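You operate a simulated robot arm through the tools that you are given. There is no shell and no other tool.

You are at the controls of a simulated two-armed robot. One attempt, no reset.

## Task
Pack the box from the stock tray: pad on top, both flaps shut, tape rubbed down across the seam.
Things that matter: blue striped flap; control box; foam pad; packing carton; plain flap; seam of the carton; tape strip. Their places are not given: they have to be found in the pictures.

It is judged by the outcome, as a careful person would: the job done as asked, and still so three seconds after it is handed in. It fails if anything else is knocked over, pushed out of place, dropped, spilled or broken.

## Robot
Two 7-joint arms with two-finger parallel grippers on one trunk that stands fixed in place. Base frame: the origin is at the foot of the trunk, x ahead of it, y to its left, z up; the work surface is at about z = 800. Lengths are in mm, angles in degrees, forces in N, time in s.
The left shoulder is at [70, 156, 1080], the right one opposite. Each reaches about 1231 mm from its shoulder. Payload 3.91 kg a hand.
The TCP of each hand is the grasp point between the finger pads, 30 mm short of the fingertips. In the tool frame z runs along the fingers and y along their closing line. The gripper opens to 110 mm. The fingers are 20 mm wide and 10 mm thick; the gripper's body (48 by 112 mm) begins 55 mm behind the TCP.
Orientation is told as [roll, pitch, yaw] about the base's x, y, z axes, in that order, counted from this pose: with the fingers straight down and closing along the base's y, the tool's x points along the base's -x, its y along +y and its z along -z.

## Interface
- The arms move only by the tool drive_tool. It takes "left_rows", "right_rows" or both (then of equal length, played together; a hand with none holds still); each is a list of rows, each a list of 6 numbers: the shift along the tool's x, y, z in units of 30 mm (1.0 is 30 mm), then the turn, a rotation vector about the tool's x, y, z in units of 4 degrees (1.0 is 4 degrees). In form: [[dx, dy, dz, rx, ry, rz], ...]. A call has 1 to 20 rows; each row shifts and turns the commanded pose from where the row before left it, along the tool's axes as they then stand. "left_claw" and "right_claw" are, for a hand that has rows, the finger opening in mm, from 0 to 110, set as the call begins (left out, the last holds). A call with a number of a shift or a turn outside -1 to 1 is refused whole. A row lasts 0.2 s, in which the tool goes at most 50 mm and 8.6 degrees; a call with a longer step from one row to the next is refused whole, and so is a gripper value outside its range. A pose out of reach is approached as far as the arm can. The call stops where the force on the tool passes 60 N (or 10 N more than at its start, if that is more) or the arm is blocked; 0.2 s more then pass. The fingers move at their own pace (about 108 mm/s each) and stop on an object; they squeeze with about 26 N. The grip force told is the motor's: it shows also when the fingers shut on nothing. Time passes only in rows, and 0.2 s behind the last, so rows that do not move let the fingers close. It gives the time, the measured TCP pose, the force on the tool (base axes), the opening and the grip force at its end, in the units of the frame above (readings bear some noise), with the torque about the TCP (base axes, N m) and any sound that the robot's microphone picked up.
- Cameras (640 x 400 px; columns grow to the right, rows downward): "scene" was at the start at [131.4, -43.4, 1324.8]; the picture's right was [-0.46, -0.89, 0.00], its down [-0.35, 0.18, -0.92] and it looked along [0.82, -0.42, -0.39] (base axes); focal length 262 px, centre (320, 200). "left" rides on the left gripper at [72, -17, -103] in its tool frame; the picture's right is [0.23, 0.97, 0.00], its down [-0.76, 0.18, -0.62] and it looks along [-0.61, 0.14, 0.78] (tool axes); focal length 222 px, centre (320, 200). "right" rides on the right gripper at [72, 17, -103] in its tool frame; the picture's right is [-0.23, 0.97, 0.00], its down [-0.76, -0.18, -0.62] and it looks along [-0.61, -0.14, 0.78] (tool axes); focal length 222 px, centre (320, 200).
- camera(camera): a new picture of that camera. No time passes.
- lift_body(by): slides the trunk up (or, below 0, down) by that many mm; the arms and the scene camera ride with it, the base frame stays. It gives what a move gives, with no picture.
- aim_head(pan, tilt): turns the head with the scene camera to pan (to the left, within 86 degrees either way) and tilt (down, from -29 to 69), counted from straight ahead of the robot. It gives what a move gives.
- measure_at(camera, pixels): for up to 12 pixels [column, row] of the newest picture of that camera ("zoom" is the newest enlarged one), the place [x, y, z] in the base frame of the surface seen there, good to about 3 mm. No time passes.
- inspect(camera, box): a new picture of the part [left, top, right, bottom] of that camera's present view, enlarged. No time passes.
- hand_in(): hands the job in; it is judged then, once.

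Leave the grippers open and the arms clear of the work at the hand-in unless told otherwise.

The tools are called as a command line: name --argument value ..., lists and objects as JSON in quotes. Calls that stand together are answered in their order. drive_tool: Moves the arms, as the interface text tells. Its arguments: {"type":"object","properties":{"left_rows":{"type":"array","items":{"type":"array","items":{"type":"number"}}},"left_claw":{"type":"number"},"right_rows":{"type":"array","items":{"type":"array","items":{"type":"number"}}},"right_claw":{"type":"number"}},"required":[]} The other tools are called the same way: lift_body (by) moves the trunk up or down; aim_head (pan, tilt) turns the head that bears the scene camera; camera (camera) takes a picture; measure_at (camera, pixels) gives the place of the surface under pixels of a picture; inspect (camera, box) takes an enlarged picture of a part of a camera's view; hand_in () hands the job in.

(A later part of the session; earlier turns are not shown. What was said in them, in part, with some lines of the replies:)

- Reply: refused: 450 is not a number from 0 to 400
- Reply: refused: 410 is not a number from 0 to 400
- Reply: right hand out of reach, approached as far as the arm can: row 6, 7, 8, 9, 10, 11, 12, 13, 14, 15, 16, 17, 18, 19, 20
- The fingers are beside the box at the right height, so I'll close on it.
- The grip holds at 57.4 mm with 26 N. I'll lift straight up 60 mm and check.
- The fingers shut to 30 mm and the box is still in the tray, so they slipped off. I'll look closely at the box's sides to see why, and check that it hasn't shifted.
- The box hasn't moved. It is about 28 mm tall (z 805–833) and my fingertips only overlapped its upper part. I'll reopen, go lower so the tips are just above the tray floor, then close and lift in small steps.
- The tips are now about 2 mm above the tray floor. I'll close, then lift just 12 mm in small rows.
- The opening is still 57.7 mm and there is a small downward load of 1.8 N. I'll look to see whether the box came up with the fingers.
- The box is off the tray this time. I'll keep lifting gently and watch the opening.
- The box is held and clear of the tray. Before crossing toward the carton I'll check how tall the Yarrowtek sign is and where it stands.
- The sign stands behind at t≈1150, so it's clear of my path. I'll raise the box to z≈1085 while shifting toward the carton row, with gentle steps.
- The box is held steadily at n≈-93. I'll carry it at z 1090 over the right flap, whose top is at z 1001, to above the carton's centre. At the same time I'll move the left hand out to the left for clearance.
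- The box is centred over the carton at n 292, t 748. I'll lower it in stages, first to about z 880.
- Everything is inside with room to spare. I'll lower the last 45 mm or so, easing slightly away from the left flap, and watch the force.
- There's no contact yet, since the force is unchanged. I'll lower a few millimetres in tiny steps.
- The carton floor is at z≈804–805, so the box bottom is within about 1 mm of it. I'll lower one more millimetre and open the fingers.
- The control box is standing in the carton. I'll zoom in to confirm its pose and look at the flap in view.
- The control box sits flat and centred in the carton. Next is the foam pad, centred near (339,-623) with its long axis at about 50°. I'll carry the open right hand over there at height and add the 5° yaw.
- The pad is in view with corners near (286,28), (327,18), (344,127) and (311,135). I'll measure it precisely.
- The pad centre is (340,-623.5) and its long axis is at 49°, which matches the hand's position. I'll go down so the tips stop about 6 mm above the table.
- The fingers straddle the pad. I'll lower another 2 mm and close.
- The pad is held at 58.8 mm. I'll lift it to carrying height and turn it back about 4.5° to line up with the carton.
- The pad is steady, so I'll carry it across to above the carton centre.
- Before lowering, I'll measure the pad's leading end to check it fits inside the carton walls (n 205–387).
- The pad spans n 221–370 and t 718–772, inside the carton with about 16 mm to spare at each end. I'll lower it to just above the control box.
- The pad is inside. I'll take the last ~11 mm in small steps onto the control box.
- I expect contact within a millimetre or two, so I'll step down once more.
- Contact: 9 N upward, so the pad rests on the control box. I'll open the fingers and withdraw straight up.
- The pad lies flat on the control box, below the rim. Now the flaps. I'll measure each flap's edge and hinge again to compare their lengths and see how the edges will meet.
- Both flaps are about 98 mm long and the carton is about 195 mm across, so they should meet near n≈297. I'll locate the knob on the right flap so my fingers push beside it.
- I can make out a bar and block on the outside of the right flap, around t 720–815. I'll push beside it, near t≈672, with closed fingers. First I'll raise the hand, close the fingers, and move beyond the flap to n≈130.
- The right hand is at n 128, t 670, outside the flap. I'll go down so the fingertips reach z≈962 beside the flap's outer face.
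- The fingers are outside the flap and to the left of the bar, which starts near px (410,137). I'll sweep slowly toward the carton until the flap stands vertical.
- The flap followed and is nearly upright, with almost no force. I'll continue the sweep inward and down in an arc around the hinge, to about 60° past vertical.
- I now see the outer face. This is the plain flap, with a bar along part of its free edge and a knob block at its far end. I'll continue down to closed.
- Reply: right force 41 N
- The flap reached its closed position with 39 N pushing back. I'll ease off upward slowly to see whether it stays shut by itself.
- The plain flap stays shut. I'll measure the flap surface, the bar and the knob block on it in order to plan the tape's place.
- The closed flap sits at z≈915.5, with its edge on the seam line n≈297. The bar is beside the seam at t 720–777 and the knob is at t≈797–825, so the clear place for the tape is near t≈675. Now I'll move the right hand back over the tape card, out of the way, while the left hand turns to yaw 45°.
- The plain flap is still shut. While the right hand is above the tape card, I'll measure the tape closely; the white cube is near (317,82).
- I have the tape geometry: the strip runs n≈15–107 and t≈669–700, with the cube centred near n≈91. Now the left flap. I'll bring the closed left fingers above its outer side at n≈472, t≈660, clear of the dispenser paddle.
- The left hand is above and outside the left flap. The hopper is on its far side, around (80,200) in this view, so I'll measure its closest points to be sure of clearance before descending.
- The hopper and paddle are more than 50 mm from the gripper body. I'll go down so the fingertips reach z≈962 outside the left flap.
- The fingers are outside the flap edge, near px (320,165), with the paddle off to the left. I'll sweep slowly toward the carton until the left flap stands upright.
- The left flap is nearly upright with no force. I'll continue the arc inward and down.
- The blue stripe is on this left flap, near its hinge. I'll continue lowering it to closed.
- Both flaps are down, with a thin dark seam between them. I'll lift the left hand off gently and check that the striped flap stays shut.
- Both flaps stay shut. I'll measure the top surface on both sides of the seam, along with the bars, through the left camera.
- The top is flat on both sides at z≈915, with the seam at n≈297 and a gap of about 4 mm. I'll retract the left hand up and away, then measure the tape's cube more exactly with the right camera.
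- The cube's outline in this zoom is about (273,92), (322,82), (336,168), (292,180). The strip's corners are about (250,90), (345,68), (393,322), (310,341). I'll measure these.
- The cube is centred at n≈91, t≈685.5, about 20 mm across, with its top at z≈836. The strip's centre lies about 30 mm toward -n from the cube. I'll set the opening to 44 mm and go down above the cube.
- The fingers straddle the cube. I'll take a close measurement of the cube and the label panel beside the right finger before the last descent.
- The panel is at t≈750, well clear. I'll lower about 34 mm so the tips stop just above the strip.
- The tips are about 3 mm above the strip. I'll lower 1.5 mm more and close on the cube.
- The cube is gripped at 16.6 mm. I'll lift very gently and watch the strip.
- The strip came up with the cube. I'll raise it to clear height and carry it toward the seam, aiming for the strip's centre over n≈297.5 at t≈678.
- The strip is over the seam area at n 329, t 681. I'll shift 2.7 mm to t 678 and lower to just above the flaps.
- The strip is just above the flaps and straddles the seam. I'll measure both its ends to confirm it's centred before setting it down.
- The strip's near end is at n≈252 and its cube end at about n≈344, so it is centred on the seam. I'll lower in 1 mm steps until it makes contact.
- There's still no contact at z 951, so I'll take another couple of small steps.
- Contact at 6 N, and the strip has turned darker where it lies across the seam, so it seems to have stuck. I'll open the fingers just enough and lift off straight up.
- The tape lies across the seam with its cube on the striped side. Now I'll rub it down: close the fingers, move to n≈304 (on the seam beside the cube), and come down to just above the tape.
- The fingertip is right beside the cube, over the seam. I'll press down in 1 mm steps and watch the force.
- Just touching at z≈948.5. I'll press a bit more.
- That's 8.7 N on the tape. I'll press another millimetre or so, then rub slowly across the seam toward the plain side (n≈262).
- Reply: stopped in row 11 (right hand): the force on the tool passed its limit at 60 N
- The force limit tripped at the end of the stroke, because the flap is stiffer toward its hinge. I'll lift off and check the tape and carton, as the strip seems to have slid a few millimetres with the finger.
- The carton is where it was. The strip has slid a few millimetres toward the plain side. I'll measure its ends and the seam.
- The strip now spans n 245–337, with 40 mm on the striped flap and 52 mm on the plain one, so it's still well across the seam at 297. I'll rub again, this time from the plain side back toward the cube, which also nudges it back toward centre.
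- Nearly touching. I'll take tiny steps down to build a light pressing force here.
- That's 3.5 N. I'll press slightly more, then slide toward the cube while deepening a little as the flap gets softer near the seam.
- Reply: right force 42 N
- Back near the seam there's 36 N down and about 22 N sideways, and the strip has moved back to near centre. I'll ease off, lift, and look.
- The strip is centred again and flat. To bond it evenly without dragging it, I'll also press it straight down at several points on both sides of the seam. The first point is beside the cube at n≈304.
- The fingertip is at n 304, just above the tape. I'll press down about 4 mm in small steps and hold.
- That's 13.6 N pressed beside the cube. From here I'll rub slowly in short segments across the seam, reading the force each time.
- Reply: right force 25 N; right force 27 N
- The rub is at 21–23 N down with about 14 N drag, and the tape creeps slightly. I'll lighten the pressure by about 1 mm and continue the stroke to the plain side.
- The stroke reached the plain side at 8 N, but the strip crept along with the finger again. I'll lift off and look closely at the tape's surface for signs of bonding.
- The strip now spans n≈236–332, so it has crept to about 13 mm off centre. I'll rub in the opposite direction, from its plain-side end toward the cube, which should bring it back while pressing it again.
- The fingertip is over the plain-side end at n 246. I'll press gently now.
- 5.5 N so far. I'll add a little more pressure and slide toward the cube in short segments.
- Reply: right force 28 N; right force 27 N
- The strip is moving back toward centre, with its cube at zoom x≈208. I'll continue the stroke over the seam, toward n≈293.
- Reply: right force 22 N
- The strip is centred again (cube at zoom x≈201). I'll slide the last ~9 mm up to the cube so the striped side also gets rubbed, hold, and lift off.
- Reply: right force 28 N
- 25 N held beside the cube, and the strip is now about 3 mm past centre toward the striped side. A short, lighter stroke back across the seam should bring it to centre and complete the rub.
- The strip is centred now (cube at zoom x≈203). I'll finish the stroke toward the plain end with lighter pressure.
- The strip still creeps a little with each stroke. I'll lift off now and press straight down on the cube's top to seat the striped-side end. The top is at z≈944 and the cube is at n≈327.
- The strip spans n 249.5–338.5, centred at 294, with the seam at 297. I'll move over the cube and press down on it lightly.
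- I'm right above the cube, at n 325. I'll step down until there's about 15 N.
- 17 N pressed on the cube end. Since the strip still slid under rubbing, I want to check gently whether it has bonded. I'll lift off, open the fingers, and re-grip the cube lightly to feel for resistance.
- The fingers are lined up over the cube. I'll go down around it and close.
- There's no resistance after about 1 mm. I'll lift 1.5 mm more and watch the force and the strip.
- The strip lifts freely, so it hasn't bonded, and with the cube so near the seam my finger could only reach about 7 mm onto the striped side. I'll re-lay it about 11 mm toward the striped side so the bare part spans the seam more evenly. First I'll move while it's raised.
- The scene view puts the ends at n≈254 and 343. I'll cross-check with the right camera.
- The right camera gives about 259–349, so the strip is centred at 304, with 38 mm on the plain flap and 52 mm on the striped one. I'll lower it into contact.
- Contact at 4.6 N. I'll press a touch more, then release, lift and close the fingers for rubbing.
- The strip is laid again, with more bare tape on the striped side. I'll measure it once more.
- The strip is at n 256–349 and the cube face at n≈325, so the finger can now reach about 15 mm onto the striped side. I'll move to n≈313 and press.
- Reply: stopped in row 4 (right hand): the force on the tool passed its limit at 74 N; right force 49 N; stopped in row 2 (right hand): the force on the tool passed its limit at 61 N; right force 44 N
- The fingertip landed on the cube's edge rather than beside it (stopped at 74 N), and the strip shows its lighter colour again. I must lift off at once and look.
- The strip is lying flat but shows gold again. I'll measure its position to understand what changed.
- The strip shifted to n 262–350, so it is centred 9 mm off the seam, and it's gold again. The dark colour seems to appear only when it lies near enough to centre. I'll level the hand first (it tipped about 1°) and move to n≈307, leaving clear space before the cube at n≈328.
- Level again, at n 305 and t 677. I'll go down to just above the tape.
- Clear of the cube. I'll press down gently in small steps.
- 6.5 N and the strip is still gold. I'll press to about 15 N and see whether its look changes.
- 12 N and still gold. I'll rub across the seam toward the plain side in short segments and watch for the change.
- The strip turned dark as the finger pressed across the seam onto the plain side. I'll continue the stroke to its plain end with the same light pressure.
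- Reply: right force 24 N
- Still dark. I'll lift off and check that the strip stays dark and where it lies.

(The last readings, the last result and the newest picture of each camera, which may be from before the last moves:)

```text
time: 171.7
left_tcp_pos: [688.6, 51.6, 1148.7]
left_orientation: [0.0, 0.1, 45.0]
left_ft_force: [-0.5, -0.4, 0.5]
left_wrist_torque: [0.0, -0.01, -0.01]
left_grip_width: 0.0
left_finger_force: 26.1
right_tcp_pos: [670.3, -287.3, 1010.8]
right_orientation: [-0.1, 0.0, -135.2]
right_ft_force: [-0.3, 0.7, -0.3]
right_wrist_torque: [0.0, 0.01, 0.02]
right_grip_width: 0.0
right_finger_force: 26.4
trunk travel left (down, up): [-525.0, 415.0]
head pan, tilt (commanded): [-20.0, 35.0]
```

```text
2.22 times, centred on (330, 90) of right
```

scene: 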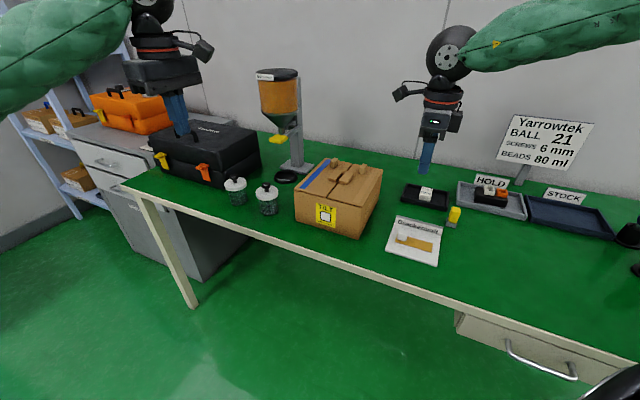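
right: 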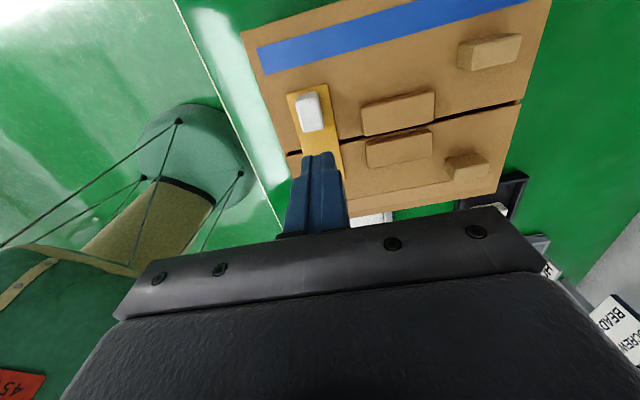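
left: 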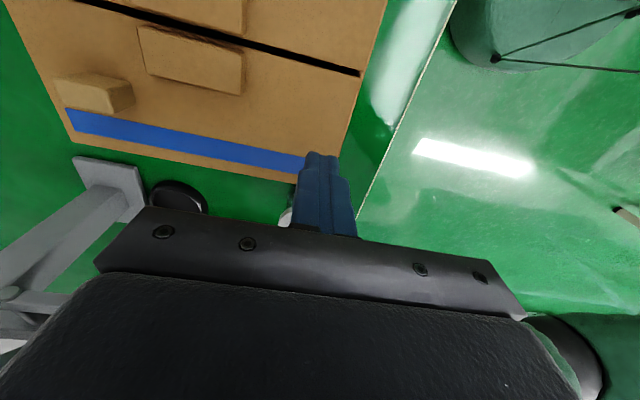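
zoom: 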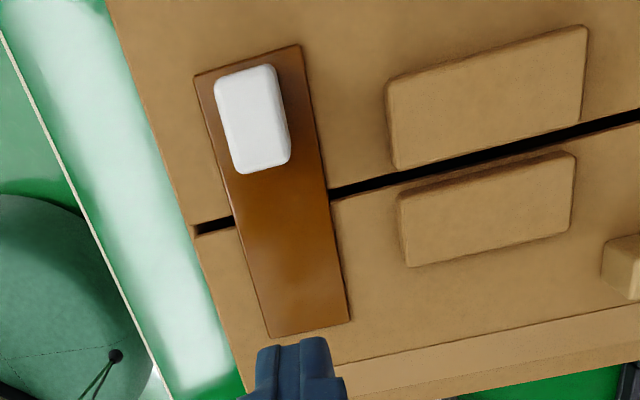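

The strip stays dark after release. I'll measure its placement again.

measure_at --camera "zoom" --pixels '[[201, 82], [297, 51], [346, 314], [273, 332], [240, 168], [287, 160], [225, 100], [345, 185], [215, 222], [500, 150]]'

```text
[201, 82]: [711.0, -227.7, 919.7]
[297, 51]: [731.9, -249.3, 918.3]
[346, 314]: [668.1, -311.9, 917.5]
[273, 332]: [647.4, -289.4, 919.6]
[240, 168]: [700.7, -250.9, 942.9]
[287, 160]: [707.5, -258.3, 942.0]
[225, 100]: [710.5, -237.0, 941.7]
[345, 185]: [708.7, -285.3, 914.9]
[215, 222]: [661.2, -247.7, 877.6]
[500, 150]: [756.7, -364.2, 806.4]
```

The strip is now exactly centred (n 252–341, seam 297) and square. To finish I'll press it firmly straight down at several spots, where it can't be dragged. The first is beside the cube at n≈304.

drive_tool --right_rows '[[0.6, 0.02, 0, 0, 0, 0], [0.5, 0, 0.2, 0, 0, 0], [0, 0, 0.7, 0, 0, 0], [0, 0, 0.6, 0, 0, 0], [0, 0, 0.35, 0, 0, 0], [0, 0, 0, 0, 0, 0]]'

inspect --camera "scene" --box '[300, 160, 380, 220]'

```text
time: 173.1
left_tcp_pos: [690.5, 51.4, 1148.1]
left_orientation: [0.0, 0.0, 45.0]
left_ft_force: [-0.5, 0.4, 0.8]
left_wrist_torque: [-0.01, -0.02, 0.0]
left_grip_width: 0.0
left_finger_force: 26.1
right_tcp_pos: [693.4, -263.0, 955.1]
right_orientation: [0.0, 0.0, -135.1]
right_ft_force: [-0.8, -0.6, 0.1]
right_wrist_torque: [0.0, 0.01, -0.03]
right_grip_width: 0.0
right_finger_force: 25.7
trunk travel left (down, up): [-525.0, 415.0]
head pan, tilt (commanded): [-20.0, 35.0]
```

```text
6.67 times, centred on (340, 190) of scene
```

zoom: 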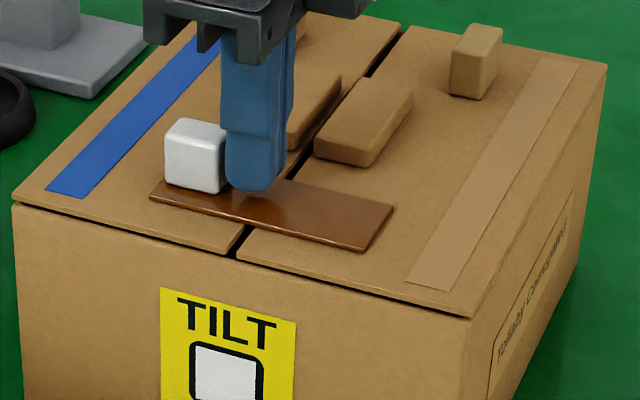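

Beside the cube with a small gap. I'll press down firmly in steps.

drive_tool --right_rows '[[0, 0, 0.12, 0, 0, 0], [0, 0, 0.08, 0, 0, 0], [0, 0, 0.05, 0, 0, 0], [0, 0, 0.04, 0, 0, 0], [0, 0, 0.03, 0, 0, 0], [0, 0, 0, 0, 0, 0]]'

drive_tool --right_rows '[[0, 0, 0.03, 0, 0, 0], [0, 0, 0.02, 0, 0, 0], [0, 0, 0, 0, 0, 0], [0, 0, 0, 0, 0, 0]]'

inspect --camera "scene" --box '[300, 160, 380, 220]'

```text
time: 174.4
left_tcp_pos: [690.2, 51.6, 1150.1]
left_orientation: [0.0, 0.0, 45.0]
left_ft_force: [1.3, 0.5, 1.0]
left_wrist_torque: [0.0, -0.05, -0.03]
left_grip_width: 0.0
left_finger_force: 25.6
right_tcp_pos: [693.9, -262.9, 947.4]
right_orientation: [0.1, 0.2, -135.0]
right_ft_force: [1.7, -1.9, 23.9]
right_wrist_torque: [-0.11, -0.07, -0.01]
right_grip_width: 0.1
right_finger_force: 26.1
trunk travel left (down, up): [-525.0, 415.0]
head pan, tilt (commanded): [-20.0, 35.0]
```

```text
time: 175.4
left_tcp_pos: [687.5, 52.5, 1151.1]
left_orientation: [-0.1, -0.2, 45.1]
left_ft_force: [-0.1, -0.4, -0.5]
left_wrist_torque: [0.03, -0.02, -0.03]
left_grip_width: 0.1
left_finger_force: 26.0
right_tcp_pos: [694.3, -263.0, 946.2]
right_orientation: [0.2, 0.2, -135.0]
right_ft_force: [4.6, -2.4, 50.2]
right_wrist_torque: [-0.1, -0.07, 0.03]
right_grip_width: 0.1
right_finger_force: 25.5
trunk travel left (down, up): [-525.0, 415.0]
head pan, tilt (commanded): [-20.0, 35.0]
```

```text
6.67 times, centred on (340, 190) of scene
```

zoom: 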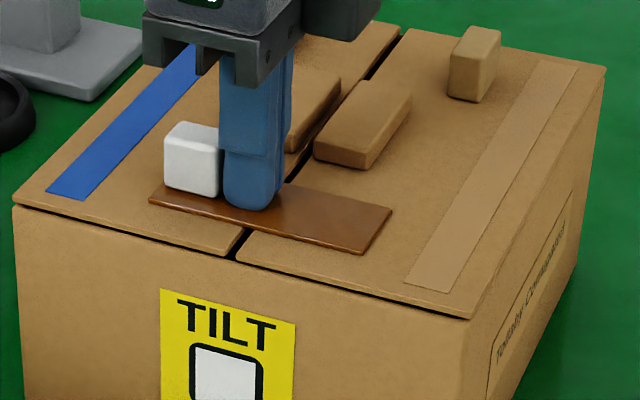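

That reached 50 N, which is firm enough. I'll ease up, step 9 mm along and press again at about 25 N on the seam.

drive_tool --right_rows '[[0, 0, -0.05, 0, 0, 0], [0, 0, -0.1, 0, 0, 0], [-0.15, 0, 0, 0, 0, 0], [-0.15, 0, 0, 0, 0, 0], [0, 0, 0.07, 0, 0, 0], [0, 0, 0.04, 0, 0, 0], [0, 0, 0, 0, 0, 0]]'

drive_tool --right_rows '[[0, 0, -0.1, 0, 0, 0], [0, 0, -0.04, 0, 0, 0], [-0.17, 0, 0, 0, 0, 0], [-0.17, 0, 0, 0, 0, 0], [0, 0, 0.08, 0, 0, 0], [0, 0, 0.06, 0, 0, 0], [0, 0, 0, 0, 0, 0]]'

```text
time: 177.1
left_tcp_pos: [687.6, 52.9, 1150.3]
left_orientation: [-0.2, -0.1, 45.1]
left_ft_force: [0.6, -0.3, -0.3]
left_wrist_torque: [0.01, -0.02, 0.0]
left_grip_width: 0.0
left_finger_force: 26.1
right_tcp_pos: [685.8, -270.7, 947.3]
right_orientation: [0.1, 0.2, -135.1]
right_ft_force: [1.3, 1.7, 42.6]
right_wrist_torque: [0.03, -0.01, -0.04]
right_grip_width: 0.0
right_finger_force: 26.0
trunk travel left (down, up): [-525.0, 415.0]
head pan, tilt (commanded): [-20.0, 35.0]
```

```text
time: 178.7
left_tcp_pos: [689.0, 50.4, 1149.6]
left_orientation: [-0.2, -0.1, 45.0]
left_ft_force: [-1.0, 1.1, -0.4]
left_wrist_torque: [0.01, 0.02, 0.02]
left_grip_width: 0.0
left_finger_force: 26.6
right_tcp_pos: [680.4, -277.5, 947.5]
right_orientation: [0.0, 0.1, -135.2]
right_ft_force: [2.9, -5.8, 26.6]
right_wrist_torque: [-0.17, -0.08, -0.06]
right_grip_width: 0.1
right_finger_force: 26.2
trunk travel left (down, up): [-525.0, 415.0]
head pan, tilt (commanded): [-20.0, 35.0]
```

Good: 42 N at the seam and 27 N just past it. I'll press two more points toward the plain end.

drive_tool --right_rows '[[0, 0, -0.1, 0, 0, 0], [0, 0, -0.05, 0, 0, 0], [-0.17, 0, 0, 0, 0, 0], [-0.17, 0, 0, 0, 0, 0], [0, 0, 0.08, 0, 0, 0], [0, 0, 0.06, 0, 0, 0], [0, 0, 0, 0, 0, 0]]'

drive_tool --right_rows '[[0, 0, -0.1, 0, 0, 0], [0, 0, -0.05, 0, 0, 0], [-0.17, 0, 0, 0, 0, 0], [-0.17, 0, 0, 0, 0, 0], [0, 0, 0.08, 0, 0, 0], [0, 0, 0.06, 0, 0, 0], [0, 0, 0, 0, 0, 0]]'

inspect --camera "scene" --box '[300, 160, 380, 220]'

```text
time: 180.2
left_tcp_pos: [688.6, 50.7, 1148.9]
left_orientation: [0.0, 0.0, 45.0]
left_ft_force: [0.4, -0.5, -0.6]
left_wrist_torque: [0.02, 0.01, -0.02]
left_grip_width: 0.0
left_finger_force: 26.5
right_tcp_pos: [674.7, -284.8, 946.4]
right_orientation: [0.0, 0.1, -135.0]
right_ft_force: [2.8, -4.7, 22.6]
right_wrist_torque: [-0.16, -0.1, -0.07]
right_grip_width: 0.0
right_finger_force: 26.3
trunk travel left (down, up): [-525.0, 415.0]
head pan, tilt (commanded): [-20.0, 35.0]
```

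```text
time: 181.8
left_tcp_pos: [689.2, 50.6, 1148.7]
left_orientation: [0.0, 0.0, 44.9]
left_ft_force: [-0.2, 0.4, 0.0]
left_wrist_torque: [0.0, -0.01, -0.02]
left_grip_width: 0.1
left_finger_force: 25.7
right_tcp_pos: [666.4, -291.6, 947.2]
right_orientation: [0.1, 0.1, -135.1]
right_ft_force: [1.6, -4.8, 20.7]
right_wrist_torque: [-0.12, -0.07, -0.06]
right_grip_width: 0.0
right_finger_force: 25.5
trunk travel left (down, up): [-525.0, 415.0]
head pan, tilt (commanded): [-20.0, 35.0]
```

```text
6.67 times, centred on (340, 190) of scene
```

zoom: 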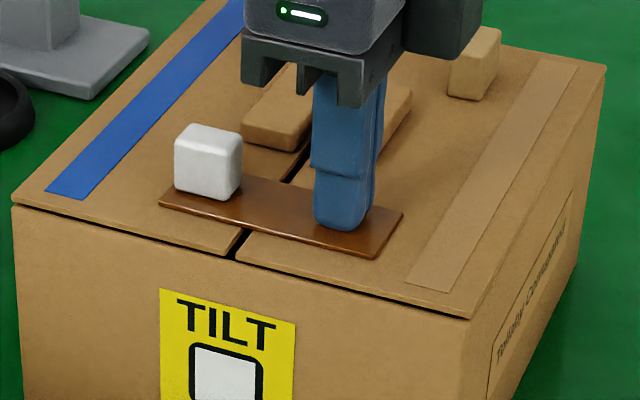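

The strip crept about 4 mm toward the plain side again. I'll do one rub back toward the cube (about 24 mm) from here at the present pressure, which recentres it.

drive_tool --right_rows '[[0.1, 0, 0, 0, 0, 0], [0.1, 0, 0, 0, 0, 0], [0.1, 0, 0, 0, 0, 0], [0.1, 0, 0, 0, 0, 0]]'

inspect --camera "scene" --box '[300, 160, 380, 220]'

drive_tool --right_rows '[[0.1, 0, 0, 0, 0, 0], [0.1, 0, 0, 0, 0, 0], [0.1, 0, 0, 0, 0, 0], [0.1, 0, 0, 0, 0, 0]]'

inspect --camera "scene" --box '[300, 160, 380, 220]'

```text
time: 182.8
left_tcp_pos: [687.1, 51.3, 1149.6]
left_orientation: [-0.1, -0.1, 45.0]
left_ft_force: [0.7, 0.2, 0.5]
left_wrist_torque: [0.04, -0.04, 0.0]
left_grip_width: 0.0
left_finger_force: 25.5
right_tcp_pos: [673.7, -283.9, 946.7]
right_orientation: [0.0, 0.1, -135.0]
right_ft_force: [-16.4, -13.8, 28.2]
right_wrist_torque: [-0.42, 0.49, 0.02]
right_grip_width: 0.1
right_finger_force: 26.0
trunk travel left (down, up): [-525.0, 415.0]
head pan, tilt (commanded): [-20.0, 35.0]
```

```text
6.67 times, centred on (340, 190) of scene
```

zoom: 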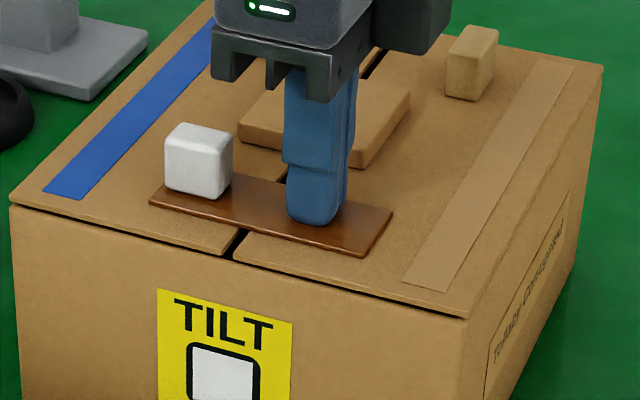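

```text
time: 183.8
left_tcp_pos: [687.6, 51.0, 1150.7]
left_orientation: [-0.1, -0.2, 45.1]
left_ft_force: [0.2, -0.9, -0.5]
left_wrist_torque: [-0.01, -0.01, 0.02]
left_grip_width: 0.1
left_finger_force: 26.0
right_tcp_pos: [681.3, -275.3, 947.6]
right_orientation: [0.2, 0.2, -135.2]
right_ft_force: [-14.8, -13.8, 29.2]
right_wrist_torque: [-0.42, 0.41, -0.02]
right_grip_width: 0.0
right_finger_force: 25.7
trunk travel left (down, up): [-525.0, 415.0]
head pan, tilt (commanded): [-20.0, 35.0]
```

```text
6.67 times, centred on (340, 190) of scene
```

zoom: 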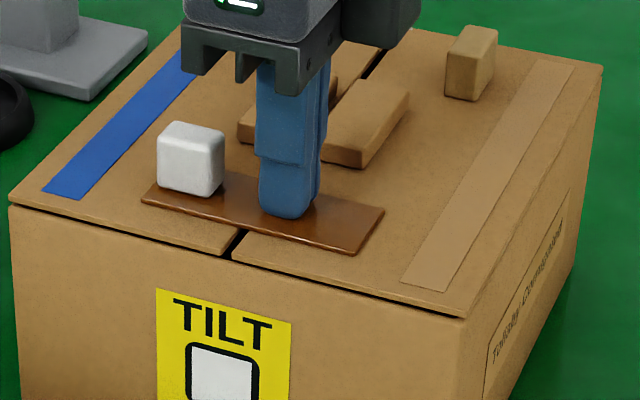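

The strip is about centred again and the finger presses at the seam with 29 N. I'll lighten the pressure and make one full rubbing cycle, to the plain end and back, so all the bare tape is covered and the drift cancels.

drive_tool --right_rows '[[0, 0, -0.04, 0, 0, 0], [-0.1, 0, 0, 0, 0, 0], [-0.1, 0, 0, 0, 0, 0], [-0.1, 0, 0, 0, 0, 0], [-0.1, 0, 0, 0, 0, 0], [-0.1, 0, 0, 0, 0, 0]]'

drive_tool --right_rows '[[-0.1, 0, 0, 0, 0, 0], [-0.1, 0, 0, 0, 0, 0], [-0.1, 0, 0, 0, 0, 0], [-0.1, 0, 0, 0, 0, 0], [-0.1, 0, 0, 0, 0, 0], [0, 0, 0, 0, 0, 0]]'

inspect --camera "scene" --box '[300, 160, 380, 220]'

```text
time: 185.2
left_tcp_pos: [689.7, 53.3, 1148.8]
left_orientation: [-0.1, 0.0, 45.0]
left_ft_force: [-0.5, 0.1, 0.7]
left_wrist_torque: [0.0, 0.0, -0.02]
left_grip_width: 0.0
left_finger_force: 26.0
right_tcp_pos: [672.9, -283.6, 947.1]
right_orientation: [0.1, 0.0, -135.0]
right_ft_force: [13.4, 6.8, 24.5]
right_wrist_torque: [0.23, -0.41, -0.01]
right_grip_width: 0.0
right_finger_force: 26.3
trunk travel left (down, up): [-525.0, 415.0]
head pan, tilt (commanded): [-20.0, 35.0]
```

```text
time: 186.7
left_tcp_pos: [689.6, 55.6, 1149.7]
left_orientation: [-0.1, 0.2, 45.1]
left_ft_force: [-0.8, 0.6, -0.6]
left_wrist_torque: [0.0, -0.01, -0.01]
left_grip_width: 0.0
left_finger_force: 26.3
right_tcp_pos: [662.8, -293.7, 949.0]
right_orientation: [0.2, 0.0, -135.0]
right_ft_force: [21.0, 21.6, 41.7]
right_wrist_torque: [0.79, -0.79, 0.02]
right_grip_width: 0.1
right_finger_force: 25.4
trunk travel left (down, up): [-525.0, 415.0]
head pan, tilt (commanded): [-20.0, 35.0]
```

```text
6.67 times, centred on (340, 190) of scene
```

zoom: 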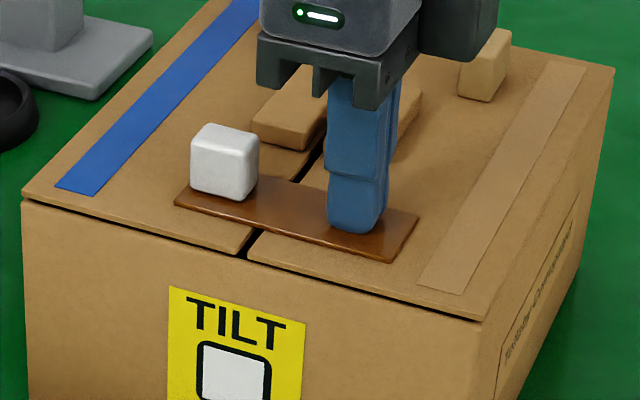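

The force grew to 42 N down and 30 N sideways at this end, so I'll lighten it right away and then rub back toward the seam gently.

drive_tool --right_rows '[[0.03, 0, -0.05, 0, 0, 0], [0.03, 0, -0.02, 0, 0, 0], [0, 0, 0, 0, 0, 0]]'

inspect --camera "scene" --box '[300, 160, 380, 220]'

```text
time: 187.4
left_tcp_pos: [689.6, 51.9, 1147.9]
left_orientation: [-0.1, 0.0, 44.9]
left_ft_force: [0.0, 0.2, 0.0]
left_wrist_torque: [0.04, -0.01, 0.02]
left_grip_width: 0.1
left_finger_force: 25.8
right_tcp_pos: [661.2, -294.4, 947.2]
right_orientation: [-0.1, -0.1, -135.1]
right_ft_force: [1.9, 8.2, 13.8]
right_wrist_torque: [0.27, -0.04, 0.01]
right_grip_width: 0.1
right_finger_force: 25.7
trunk travel left (down, up): [-525.0, 415.0]
head pan, tilt (commanded): [-20.0, 35.0]
```

```text
6.67 times, centred on (340, 190) of scene
```

zoom: 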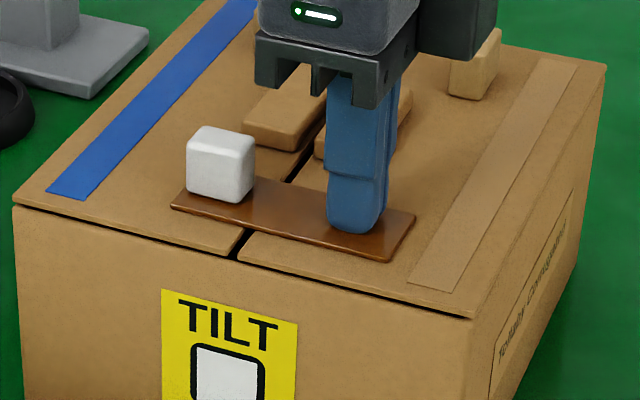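

13.8 N now and the view is steady. I'll rub back toward the cube in segments.

drive_tool --right_rows '[[0.1, 0, 0, 0, 0, 0], [0.1, 0, 0, 0, 0, 0], [0.1, 0, 0, 0, 0, 0], [0.1, 0, 0, 0, 0, 0], [0.1, 0, 0, 0, 0, 0]]'

drive_tool --right_rows '[[0.1, 0, 0, 0, 0, 0], [0.1, 0, 0, 0, 0, 0], [0.1, 0, 0, 0, 0, 0], [0.1, 0, 0, 0, 0, 0], [0.1, 0, 0, 0, 0, 0]]'

inspect --camera "scene" --box '[300, 160, 380, 220]'

```text
time: 188.7
left_tcp_pos: [690.4, 50.8, 1147.7]
left_orientation: [0.1, 0.0, 44.9]
left_ft_force: [0.0, -0.4, 0.5]
left_wrist_torque: [-0.01, 0.04, -0.01]
left_grip_width: 0.0
left_finger_force: 26.2
right_tcp_pos: [673.7, -282.7, 947.8]
right_orientation: [0.1, 0.0, -135.0]
right_ft_force: [-1.0, -0.6, 1.3]
right_wrist_torque: [-0.02, 0.01, 0.0]
right_grip_width: 0.1
right_finger_force: 26.0
trunk travel left (down, up): [-525.0, 415.0]
head pan, tilt (commanded): [-20.0, 35.0]
```

```text
time: 189.8
left_tcp_pos: [691.0, 51.5, 1147.5]
left_orientation: [0.1, 0.0, 44.9]
left_ft_force: [0.6, 0.3, -0.1]
left_wrist_torque: [-0.05, 0.01, -0.01]
left_grip_width: 0.0
left_finger_force: 25.4
right_tcp_pos: [685.1, -273.1, 948.4]
right_orientation: [0.0, 0.0, -135.2]
right_ft_force: [0.4, 0.1, 0.5]
right_wrist_torque: [-0.03, 0.01, 0.03]
right_grip_width: 0.0
right_finger_force: 25.9
trunk travel left (down, up): [-525.0, 415.0]
head pan, tilt (commanded): [-20.0, 35.0]
```

```text
6.67 times, centred on (340, 190) of scene
```

zoom: 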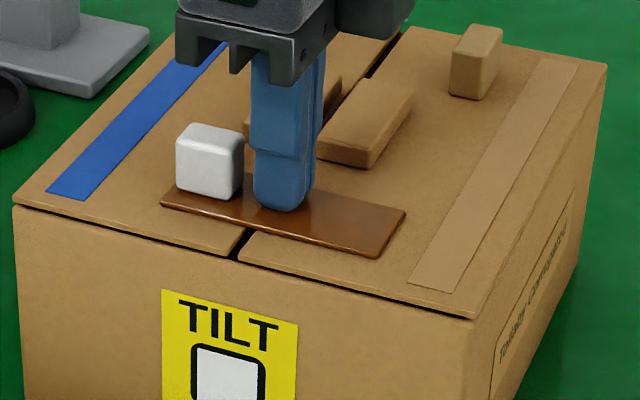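

The pressure faded on the way back, and the strip is about 4.5 mm toward the plain side. One more rub from the plain end toward the seam at about 15 N should centre it. I'll lift 4 mm, move back, and press.

drive_tool --right_rows '[[0, 0, -0.15, 0, 0, 0], [-0.5, 0, -0.05, 0, 0, 0], [-0.6, 0, 0, 0, 0, 0], [0, 0, 0.15, 0, 0, 0], [0, 0, 0.05, 0, 0, 0], [0, 0, 0, 0, 0, 0]]'

drive_tool --right_rows '[[0, 0, 0.03, 0, 0, 0], [0, 0, 0.02, 0, 0, 0], [0, 0, 0, 0, 0, 0]]'

```text
time: 191.2
left_tcp_pos: [690.5, 51.9, 1148.4]
left_orientation: [0.1, 0.0, 44.9]
left_ft_force: [0.4, -0.2, -0.2]
left_wrist_torque: [-0.02, 0.01, -0.02]
left_grip_width: 0.1
left_finger_force: 26.0
right_tcp_pos: [661.6, -296.0, 948.2]
right_orientation: [0.0, 0.0, -135.1]
right_ft_force: [0.3, -0.4, 0.2]
right_wrist_torque: [0.0, 0.01, -0.01]
right_grip_width: 0.0
right_finger_force: 26.2
trunk travel left (down, up): [-525.0, 415.0]
head pan, tilt (commanded): [-20.0, 35.0]
```

```text
time: 192.1
left_tcp_pos: [689.8, 51.6, 1148.2]
left_orientation: [0.1, 0.0, 45.1]
left_ft_force: [-0.3, -0.5, 0.2]
left_wrist_torque: [0.0, -0.03, 0.0]
left_grip_width: 0.0
left_finger_force: 26.2
right_tcp_pos: [662.2, -297.1, 946.4]
right_orientation: [0.0, 0.1, -135.0]
right_ft_force: [2.5, -0.5, 10.5]
right_wrist_torque: [-0.04, -0.08, -0.06]
right_grip_width: 0.1
right_finger_force: 25.6
trunk travel left (down, up): [-525.0, 415.0]
head pan, tilt (commanded): [-20.0, 35.0]
```

drive_tool --right_rows '[[0.08, 0, 0, 0, 0, 0], [0.1, 0, 0, 0, 0, 0], [0.1, 0, 0, 0, 0, 0], [0.1, 0, 0, 0, 0, 0], [0.1, 0, 0, 0, 0, 0]]'

inspect --camera "scene" --box '[300, 160, 380, 220]'

```text
time: 193.2
left_tcp_pos: [689.0, 49.7, 1149.2]
left_orientation: [0.1, 0.1, 45.0]
left_ft_force: [0.8, 0.5, -0.2]
left_wrist_torque: [-0.01, -0.02, -0.01]
left_grip_width: 0.1
left_finger_force: 25.5
right_tcp_pos: [670.7, -286.7, 948.0]
right_orientation: [0.0, 0.1, -135.2]
right_ft_force: [-6.7, -6.6, 15.7]
right_wrist_torque: [-0.19, 0.2, -0.04]
right_grip_width: 0.1
right_finger_force: 25.8
trunk travel left (down, up): [-525.0, 415.0]
head pan, tilt (commanded): [-20.0, 35.0]
```

```text
6.67 times, centred on (340, 190) of scene
```

zoom: 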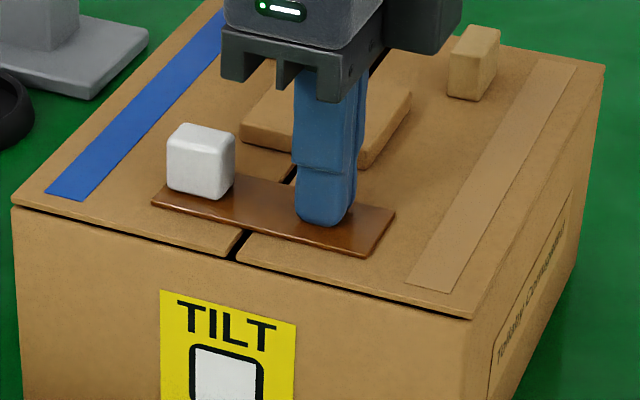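

The strip is nearly centred (cube at zoom x≈167). I'll carry this stroke on across the seam with slightly less pressure, so it is a full pass from the plain flap onto the striped one.

drive_tool --right_rows '[[0.1, 0, -0.01, 0, 0, 0], [0.1, 0, 0, 0, 0, 0], [0.1, 0, 0, 0, 0, 0], [0.1, 0, 0, 0, 0, 0]]'

drive_tool --right_rows '[[0.1, 0, 0, 0, 0, 0], [0.1, 0, 0, 0, 0, 0], [0.1, 0, 0, 0, 0, 0], [0.1, 0, 0, 0, 0, 0]]'

inspect --camera "scene" --box '[300, 160, 380, 220]'

```text
time: 194.2
left_tcp_pos: [689.4, 50.8, 1148.5]
left_orientation: [0.1, 0.0, 45.0]
left_ft_force: [-0.9, 0.2, 0.3]
left_wrist_torque: [0.03, 0.04, -0.01]
left_grip_width: 0.0
left_finger_force: 25.8
right_tcp_pos: [679.0, -277.2, 947.7]
right_orientation: [0.0, 0.0, -134.9]
right_ft_force: [-5.0, -5.1, 10.4]
right_wrist_torque: [-0.09, 0.16, -0.02]
right_grip_width: 0.0
right_finger_force: 26.7
trunk travel left (down, up): [-525.0, 415.0]
head pan, tilt (commanded): [-20.0, 35.0]
```

```text
time: 195.2
left_tcp_pos: [687.5, 50.6, 1148.7]
left_orientation: [0.0, 0.0, 45.1]
left_ft_force: [-0.3, 0.0, -0.3]
left_wrist_torque: [0.02, 0.0, -0.01]
left_grip_width: 0.1
left_finger_force: 26.0
right_tcp_pos: [689.3, -270.7, 948.2]
right_orientation: [0.0, 0.0, -135.2]
right_ft_force: [-4.9, -2.5, 9.2]
right_wrist_torque: [-0.09, 0.12, -0.03]
right_grip_width: 0.0
right_finger_force: 25.9
trunk travel left (down, up): [-525.0, 415.0]
head pan, tilt (commanded): [-20.0, 35.0]
```

```text
6.67 times, centred on (340, 190) of scene
```

zoom: 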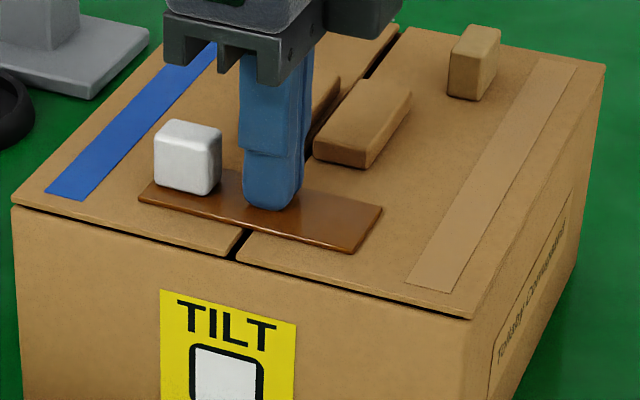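

The full pass is done and the strip is now about 4 mm toward the striped side. A last short stroke back across the seam onto the plain side will centre it.

drive_tool --right_rows '[[0.1, 0, 0, 0, 0, 0], [0.1, 0, 0, 0, 0, 0], [0, 0, 0.01, 0, 0, 0], [-0.1, 0, 0, 0, 0, 0], [-0.1, 0, 0, 0, 0, 0], [-0.1, 0, 0, 0, 0, 0], [-0.1, 0, 0, 0, 0, 0]]'

inspect --camera "scene" --box '[300, 160, 380, 220]'

drive_tool --right_rows '[[-0.1, 0, 0, 0, 0, 0], [-0.1, 0, 0, 0, 0, 0], [-0.1, 0, 0, 0, 0, 0], [-0.1, 0, 0, 0, 0, 0]]'

inspect --camera "scene" --box '[300, 160, 380, 220]'

```text
time: 196.8
left_tcp_pos: [690.8, 50.4, 1148.4]
left_orientation: [0.0, 0.1, 45.0]
left_ft_force: [-0.5, -0.6, -0.5]
left_wrist_torque: [0.03, -0.01, 0.01]
left_grip_width: 0.0
left_finger_force: 26.5
right_tcp_pos: [684.5, -272.8, 948.1]
right_orientation: [0.0, 0.1, -135.0]
right_ft_force: [8.5, 6.3, 13.4]
right_wrist_torque: [0.18, -0.27, -0.03]
right_grip_width: 0.0
right_finger_force: 26.1
trunk travel left (down, up): [-525.0, 415.0]
head pan, tilt (commanded): [-20.0, 35.0]
```

```text
6.67 times, centred on (340, 190) of scene
```

zoom: 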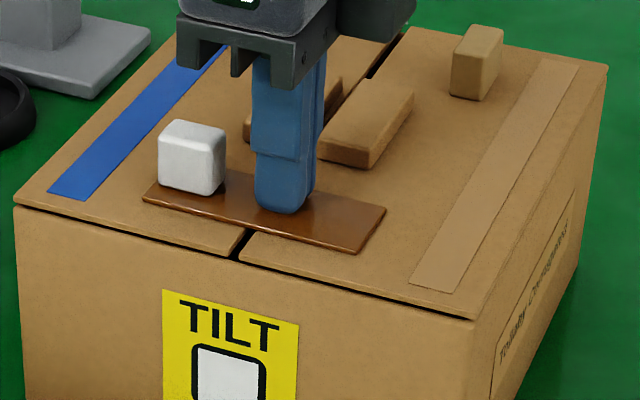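

```text
time: 197.8
left_tcp_pos: [688.6, 52.1, 1148.9]
left_orientation: [-0.2, 0.0, 45.0]
left_ft_force: [-0.7, 0.3, -0.7]
left_wrist_torque: [0.01, 0.0, 0.02]
left_grip_width: 0.0
left_finger_force: 25.9
right_tcp_pos: [676.5, -280.9, 947.2]
right_orientation: [0.1, 0.0, -135.0]
right_ft_force: [10.5, 10.3, 21.3]
right_wrist_torque: [0.3, -0.3, 0.02]
right_grip_width: 0.0
right_finger_force: 26.3
trunk travel left (down, up): [-525.0, 415.0]
head pan, tilt (commanded): [-20.0, 35.0]
```

```text
6.67 times, centred on (340, 190) of scene
```

zoom: 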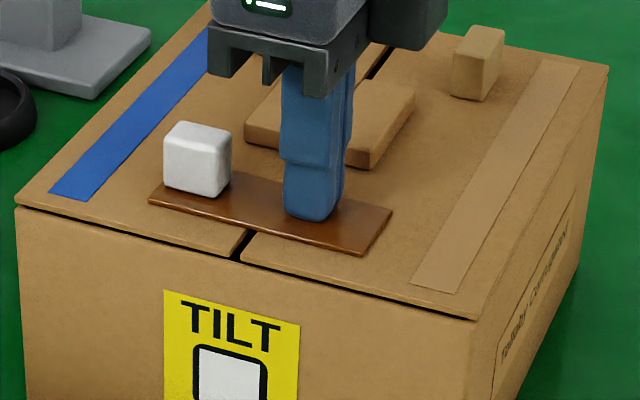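

The strip is centred (cube at zoom x≈163). I'll lift straight off and check it.

drive_tool --right_rows '[[0, 0, -0.08, 0, 0, 0], [0, 0, -0.3, 0, 0, 0], [0, 0, -0.7, 0, 0, 0], [0, 0, -0.8, 0, 0, 0], [0, 0, -0.3, 0, 0, 0]]'

camera --camera "right"

inspect --camera "right" --box '[230, 0, 430, 180]'

measure_at --camera "zoom" --pixels '[[240, 80], [260, 150], [300, 250], [450, 150], [450, 60]]'

```text
time: 199.1
left_tcp_pos: [690.9, 51.5, 1149.1]
left_orientation: [0.0, 0.0, 45.0]
left_ft_force: [0.3, 0.4, -0.4]
left_wrist_torque: [-0.01, 0.0, 0.02]
left_grip_width: 0.0
left_finger_force: 26.2
right_tcp_pos: [675.1, -282.6, 1013.5]
right_orientation: [0.0, 0.1, -135.1]
right_ft_force: [-0.3, -0.4, -0.3]
right_wrist_torque: [0.02, 0.01, 0.01]
right_grip_width: 0.0
right_finger_force: 26.4
trunk travel left (down, up): [-525.0, 415.0]
head pan, tilt (commanded): [-20.0, 35.0]
```

```text
taken
```

right: 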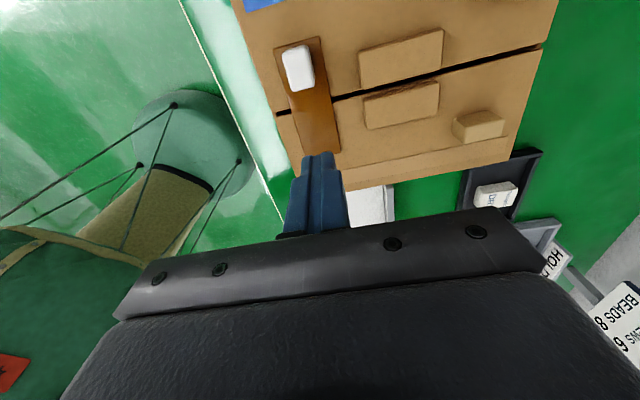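

```text
2.22 times, centred on (330, 90) of right
```

zoom: 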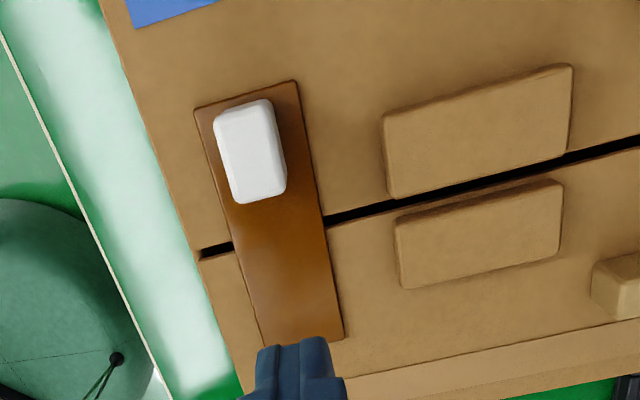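

```text
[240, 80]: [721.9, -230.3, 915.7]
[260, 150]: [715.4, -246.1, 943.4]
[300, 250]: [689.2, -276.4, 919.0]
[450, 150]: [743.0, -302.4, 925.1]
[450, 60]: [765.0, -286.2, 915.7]
```

Measuring the strip's corners for the final placement.

measure_at --camera "zoom" --pixels '[[200, 114], [296, 85], [338, 332], [268, 338], [236, 195], [284, 190], [222, 125], [270, 108], [340, 212], [215, 248]]'

```text
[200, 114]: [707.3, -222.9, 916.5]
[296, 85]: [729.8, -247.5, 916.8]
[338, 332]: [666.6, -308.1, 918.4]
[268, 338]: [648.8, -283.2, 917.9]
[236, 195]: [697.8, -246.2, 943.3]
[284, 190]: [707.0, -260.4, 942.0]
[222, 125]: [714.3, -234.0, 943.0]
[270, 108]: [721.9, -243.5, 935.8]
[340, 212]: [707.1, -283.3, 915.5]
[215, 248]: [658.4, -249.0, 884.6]
```

The strip is centred within about 2 mm of the seam. I'll press the cube end once more, straight down, to seat the striped side. First I'll move above the cube.

drive_tool --right_rows '[[0.6, -0.02, 0, 0, 0, 0], [0.6, -0.02, 0, 0, 0, 0], [0.53, 0, 0, 0, 0, 0], [0, 0, 0.6, 0, 0, 0], [0, 0, 0.45, 0, 0, 0], [0, 0, 0.15, 0, 0, 0], [0, 0, 0, 0, 0, 0]]'

inspect --camera "scene" --box '[300, 160, 380, 220]'

```text
time: 200.7
left_tcp_pos: [690.1, 51.6, 1148.4]
left_orientation: [0.1, 0.0, 45.0]
left_ft_force: [-0.2, 0.6, -0.4]
left_wrist_torque: [0.0, -0.04, 0.0]
left_grip_width: 0.0
left_finger_force: 26.3
right_tcp_pos: [713.7, -243.6, 976.3]
right_orientation: [0.0, -0.1, -134.9]
right_ft_force: [0.4, -0.5, -0.7]
right_wrist_torque: [-0.01, 0.0, -0.02]
right_grip_width: 0.0
right_finger_force: 25.6
trunk travel left (down, up): [-525.0, 415.0]
head pan, tilt (commanded): [-20.0, 35.0]
```

```text
6.67 times, centred on (340, 190) of scene
```

zoom: 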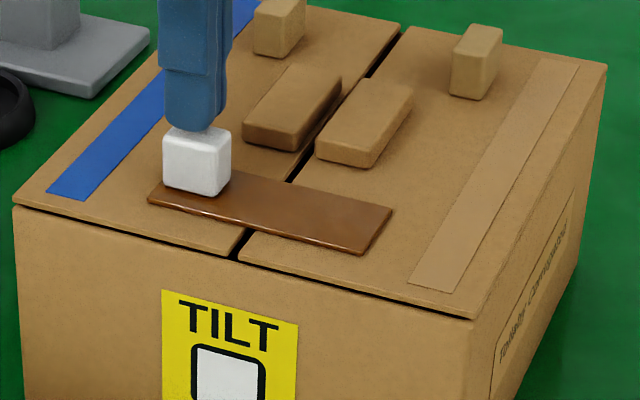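

I'm centred over the cube. Pressing gently.

drive_tool --right_rows '[[0, 0, 0.05, 0, 0, 0], [0, 0, 0.04, 0, 0, 0], [0, 0, 0.03, 0, 0, 0], [0, 0, 0, 0, 0, 0]]'

drive_tool --right_rows '[[0, 0, 0.03, 0, 0, 0], [0, 0, 0, 0, 0, 0]]'

```text
time: 201.7
left_tcp_pos: [690.0, 50.5, 1148.8]
left_orientation: [0.0, 0.0, 45.1]
left_ft_force: [0.6, -0.2, -0.5]
left_wrist_torque: [-0.02, 0.01, 0.0]
left_grip_width: 0.1
left_finger_force: 25.5
right_tcp_pos: [712.1, -244.4, 973.4]
right_orientation: [-0.1, -0.1, -135.1]
right_ft_force: [-0.5, -0.4, 1.4]
right_wrist_torque: [-0.01, 0.04, -0.01]
right_grip_width: 0.1
right_finger_force: 25.5
trunk travel left (down, up): [-525.0, 415.0]
head pan, tilt (commanded): [-20.0, 35.0]
```

```text
time: 202.2
left_tcp_pos: [690.3, 50.9, 1148.1]
left_orientation: [0.0, 0.0, 45.0]
left_ft_force: [0.1, 0.0, 0.0]
left_wrist_torque: [-0.02, -0.02, 0.02]
left_grip_width: 0.0
left_finger_force: 26.0
right_tcp_pos: [713.5, -244.4, 972.6]
right_orientation: [0.0, 0.0, -135.0]
right_ft_force: [0.9, 1.0, 8.7]
right_wrist_torque: [0.01, 0.0, 0.0]
right_grip_width: 0.2
right_finger_force: 26.1
trunk travel left (down, up): [-525.0, 415.0]
head pan, tilt (commanded): [-20.0, 35.0]
```

drive_tool --right_rows '[[0, 0, 0.03, 0, 0, 0], [0, 0, 0, 0, 0, 0], [0, 0, 0, 0, 0, 0]]'

drive_tool --right_rows '[[0, 0, -0.1, 0, 0, 0], [0, 0, -0.4, 0, 0, 0], [0, 0, -0.8, 0, 0, 0], [0, 0, -0.9, 0, 0, 0], [0, 0, -0.9, 0, 0, 0], [-0.3, 0, -0.6, 0, 0, 0]]'

camera --camera "right"

camera --camera "scene"

inspect --camera "scene" --box '[270, 130, 410, 250]'

```text
time: 203.1
left_tcp_pos: [690.1, 50.0, 1149.9]
left_orientation: [-0.1, 0.0, 45.0]
left_ft_force: [0.6, 0.8, 0.7]
left_wrist_torque: [0.01, -0.03, -0.01]
left_grip_width: 0.2
left_finger_force: 25.8
right_tcp_pos: [712.4, -244.9, 971.8]
right_orientation: [0.1, 0.1, -135.0]
right_ft_force: [4.4, 0.1, 20.1]
right_wrist_torque: [-0.01, -0.07, 0.01]
right_grip_width: 0.2
right_finger_force: 25.9
trunk travel left (down, up): [-525.0, 415.0]
head pan, tilt (commanded): [-20.0, 35.0]
```

```text
time: 204.4
left_tcp_pos: [689.8, 51.1, 1148.7]
left_orientation: [0.0, 0.0, 45.0]
left_ft_force: [0.6, 0.6, 0.4]
left_wrist_torque: [-0.03, -0.01, -0.02]
left_grip_width: 0.0
left_finger_force: 26.0
right_tcp_pos: [705.1, -249.7, 1083.3]
right_orientation: [0.1, 0.0, -134.9]
right_ft_force: [0.0, 0.6, 0.5]
right_wrist_torque: [0.0, 0.0, 0.03]
right_grip_width: 0.1
right_finger_force: 26.2
trunk travel left (down, up): [-525.0, 415.0]
head pan, tilt (commanded): [-20.0, 35.0]
```

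```text
taken
```

right: 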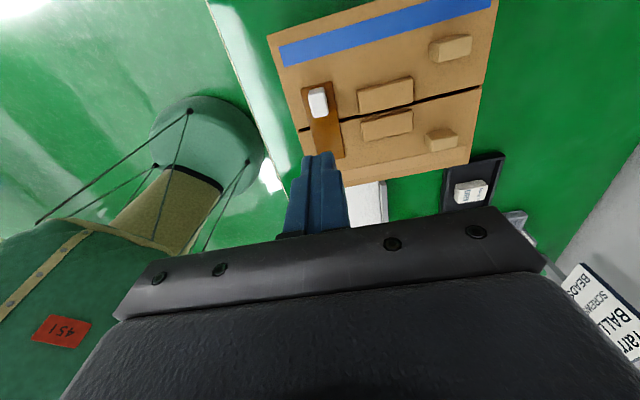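

```text
taken
```

scene: 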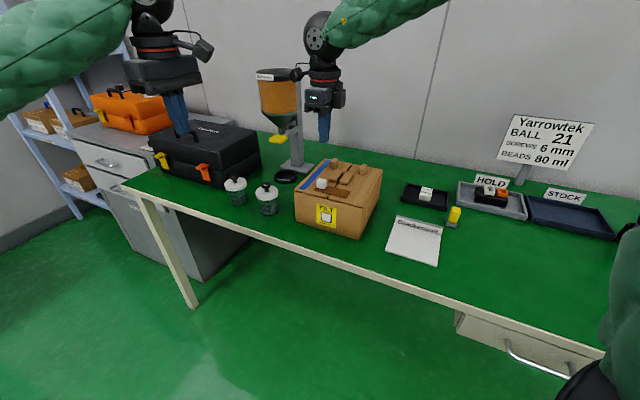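

```text
3.33 times, centred on (340, 190) of scene
```

zoom: 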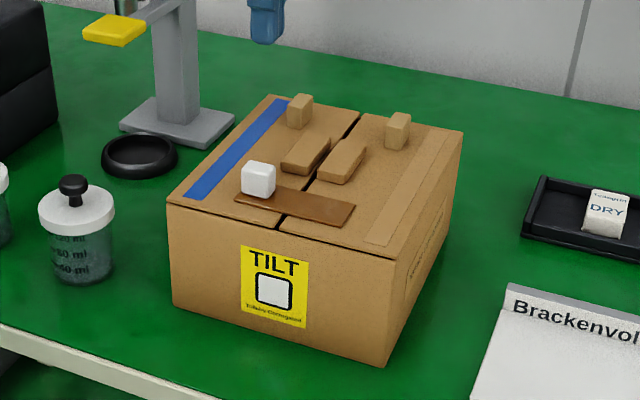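

The packed carton looks right: both flaps flat and the tape dark across the seam. I'll check that the carton hasn't been pushed out of place and that both flaps lie level.

measure_at --camera "zoom" --pixels '[[385, 360], [177, 302], [180, 205], [392, 254], [458, 135], [270, 98], [215, 200], [260, 218], [300, 228], [350, 235], [340, 115], [370, 125]]'

```text
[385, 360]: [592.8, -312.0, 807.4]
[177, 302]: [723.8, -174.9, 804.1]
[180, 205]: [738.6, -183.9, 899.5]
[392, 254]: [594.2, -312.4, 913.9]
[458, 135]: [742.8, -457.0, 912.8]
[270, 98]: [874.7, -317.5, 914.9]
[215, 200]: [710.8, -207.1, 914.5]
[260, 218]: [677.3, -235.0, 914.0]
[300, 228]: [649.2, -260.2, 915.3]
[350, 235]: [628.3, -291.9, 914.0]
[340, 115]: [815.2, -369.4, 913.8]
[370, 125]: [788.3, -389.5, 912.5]
```

The carton is in place, within measuring accuracy of where it began, and both flaps are level at z≈914. Now I'll open both grippers and retreat both arms clear of the work.

drive_tool --right_rows '[[0, 0, -0.7, 0, 0, 0], [0, 0, -0.9, 0, 0, 0], [0, 0, -0.9, 0, 0, 0], [0, 0, -0.9, 0, 0, 0], [0, 0, -0.9, 0, 0, 0], [-0.3, 0, -0.6, 0, 0, 0], [-0.7, 0, 0, 0, 0, 0], [-0.9, 0, 0, 0, 0, 0], [-0.9, 0, 0, 0, 0, 0], [-0.9, 0, 0, 0, 0, 0], [-0.9, 0, 0, 0, 0, 0], [-0.9, 0, 0, 0, 0, 0], [-0.9, 0, 0, 0, 0, 0], [-0.9, 0, 0, 0, 0, 0], [-0.9, 0, 0, 0, 0, 0], [-0.9, 0, 0, 0, 0, 0], [-0.6, 0, 0, 0, 0, 0], [-0.3, 0, 0, 0, 0, 0]]' --right_claw 110 --left_rows '[[0, 0, -0.5, 0, 0, 0], [0, 0, -0.8, 0, 0, 0], [0, 0, -0.9, 0, 0, 0], [0, 0, -0.9, 0, 0, 0], [0, 0, -0.9, 0, 0, 0], [0, 0, -0.6, 0, 0, 0], [0, 0, 0, 0, 0, 0], [0, 0, 0, 0, 0, 0], [0, 0, 0, 0, 0, 0], [0, 0, 0, 0, 0, 0], [0, 0, 0, 0, 0, 0], [0, 0, 0, 0, 0, 0], [0, 0, 0, 0, 0, 0], [0, 0, 0, 0, 0, 0], [0, 0, 0, 0, 0, 0], [0, 0, 0, 0, 0, 0], [0, 0, 0, 0, 0, 0], [0, 0, 0, 0, 0, 0]]' --left_claw 110

camera --camera "scene"

inspect --camera "scene" --box '[270, 130, 410, 250]'

```text
time: 208.2
left_tcp_pos: [689.8, 51.2, 1285.6]
left_orientation: [0.1, 0.0, 45.0]
left_ft_force: [0.3, 0.8, 0.6]
left_wrist_torque: [0.01, 0.0, 0.01]
left_grip_width: 109.9
left_finger_force: 0.1
right_tcp_pos: [493.3, -462.5, 1228.8]
right_orientation: [0.0, 0.1, -135.0]
right_ft_force: [-0.3, -0.4, 0.5]
right_wrist_torque: [0.01, 0.01, -0.02]
right_grip_width: 110.1
right_finger_force: 0.0
trunk travel left (down, up): [-525.0, 415.0]
head pan, tilt (commanded): [-20.0, 35.0]
```

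```text
taken
```

scene: 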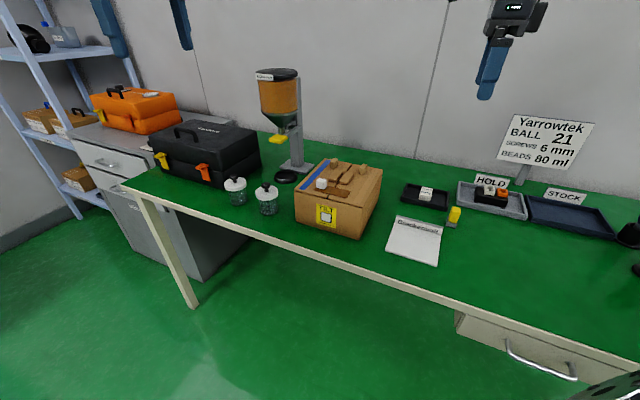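

```text
3.33 times, centred on (340, 190) of scene
```

zoom: 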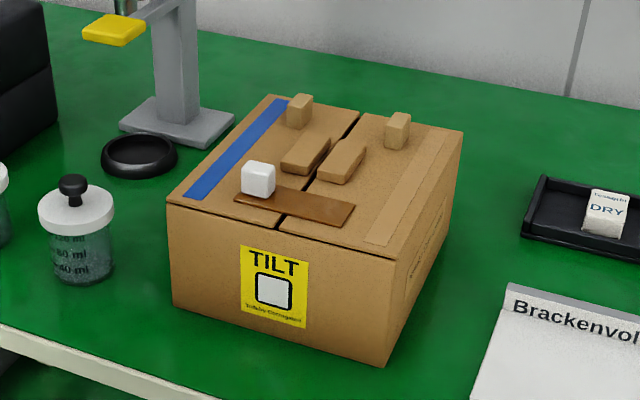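

Everything is in its final state:
- The control box is in the carton with the pad on top of it.
- The plain and blue striped flaps are both shut and level.
- The tape is centred across the seam and rubbed down. It held its place as the arms withdrew, but the rubbing never clearly bonded it.
- The tilt label looks unchanged, and nothing else on the table has moved.
- Both grippers are open and the arms are clear.

I'm handing in now.

hand_in

```text
The job is handed in.
```

The carton is packed and handed in, but I can't confirm that the tape really stuck down. I got no result back from the judging.

- **Contents:** the control box from the STOCK tray is in the carton with the foam pad on top of it.
- **Flaps:** the plain flap and the blue striped flap are both shut and level.
- **Tape:** it lies across the seam, centred to within about 2 mm, with its white cube on the striped side. I rubbed it across the seam several times, at up to about 60 N, and pressed it at several points.
    - **Not bonded when tested:** partway through, I lifted the tape by its cube and it came up freely, so it hadn't bonded. I re-laid it and rubbed it again, but did not repeat the lift test. It still crept a few millimetres with each stroke.
    - **Colour:** it had turned from gold to dark brown by the end and stayed that way. I took that as a good sign, but I don't know what the colour means.
- **Mishaps:** my first grip on the control box slipped off in the tray, without moving it. Later my finger came down on the tape's cube at 74 N and shifted the tape a few millimetres; I rubbed it back to centre.
- **Rest of the table:** nothing else appeared to have moved. The carton is within a few millimetres of where it started and its tilt label looks unchanged. Both grippers are open and the arms are clear.
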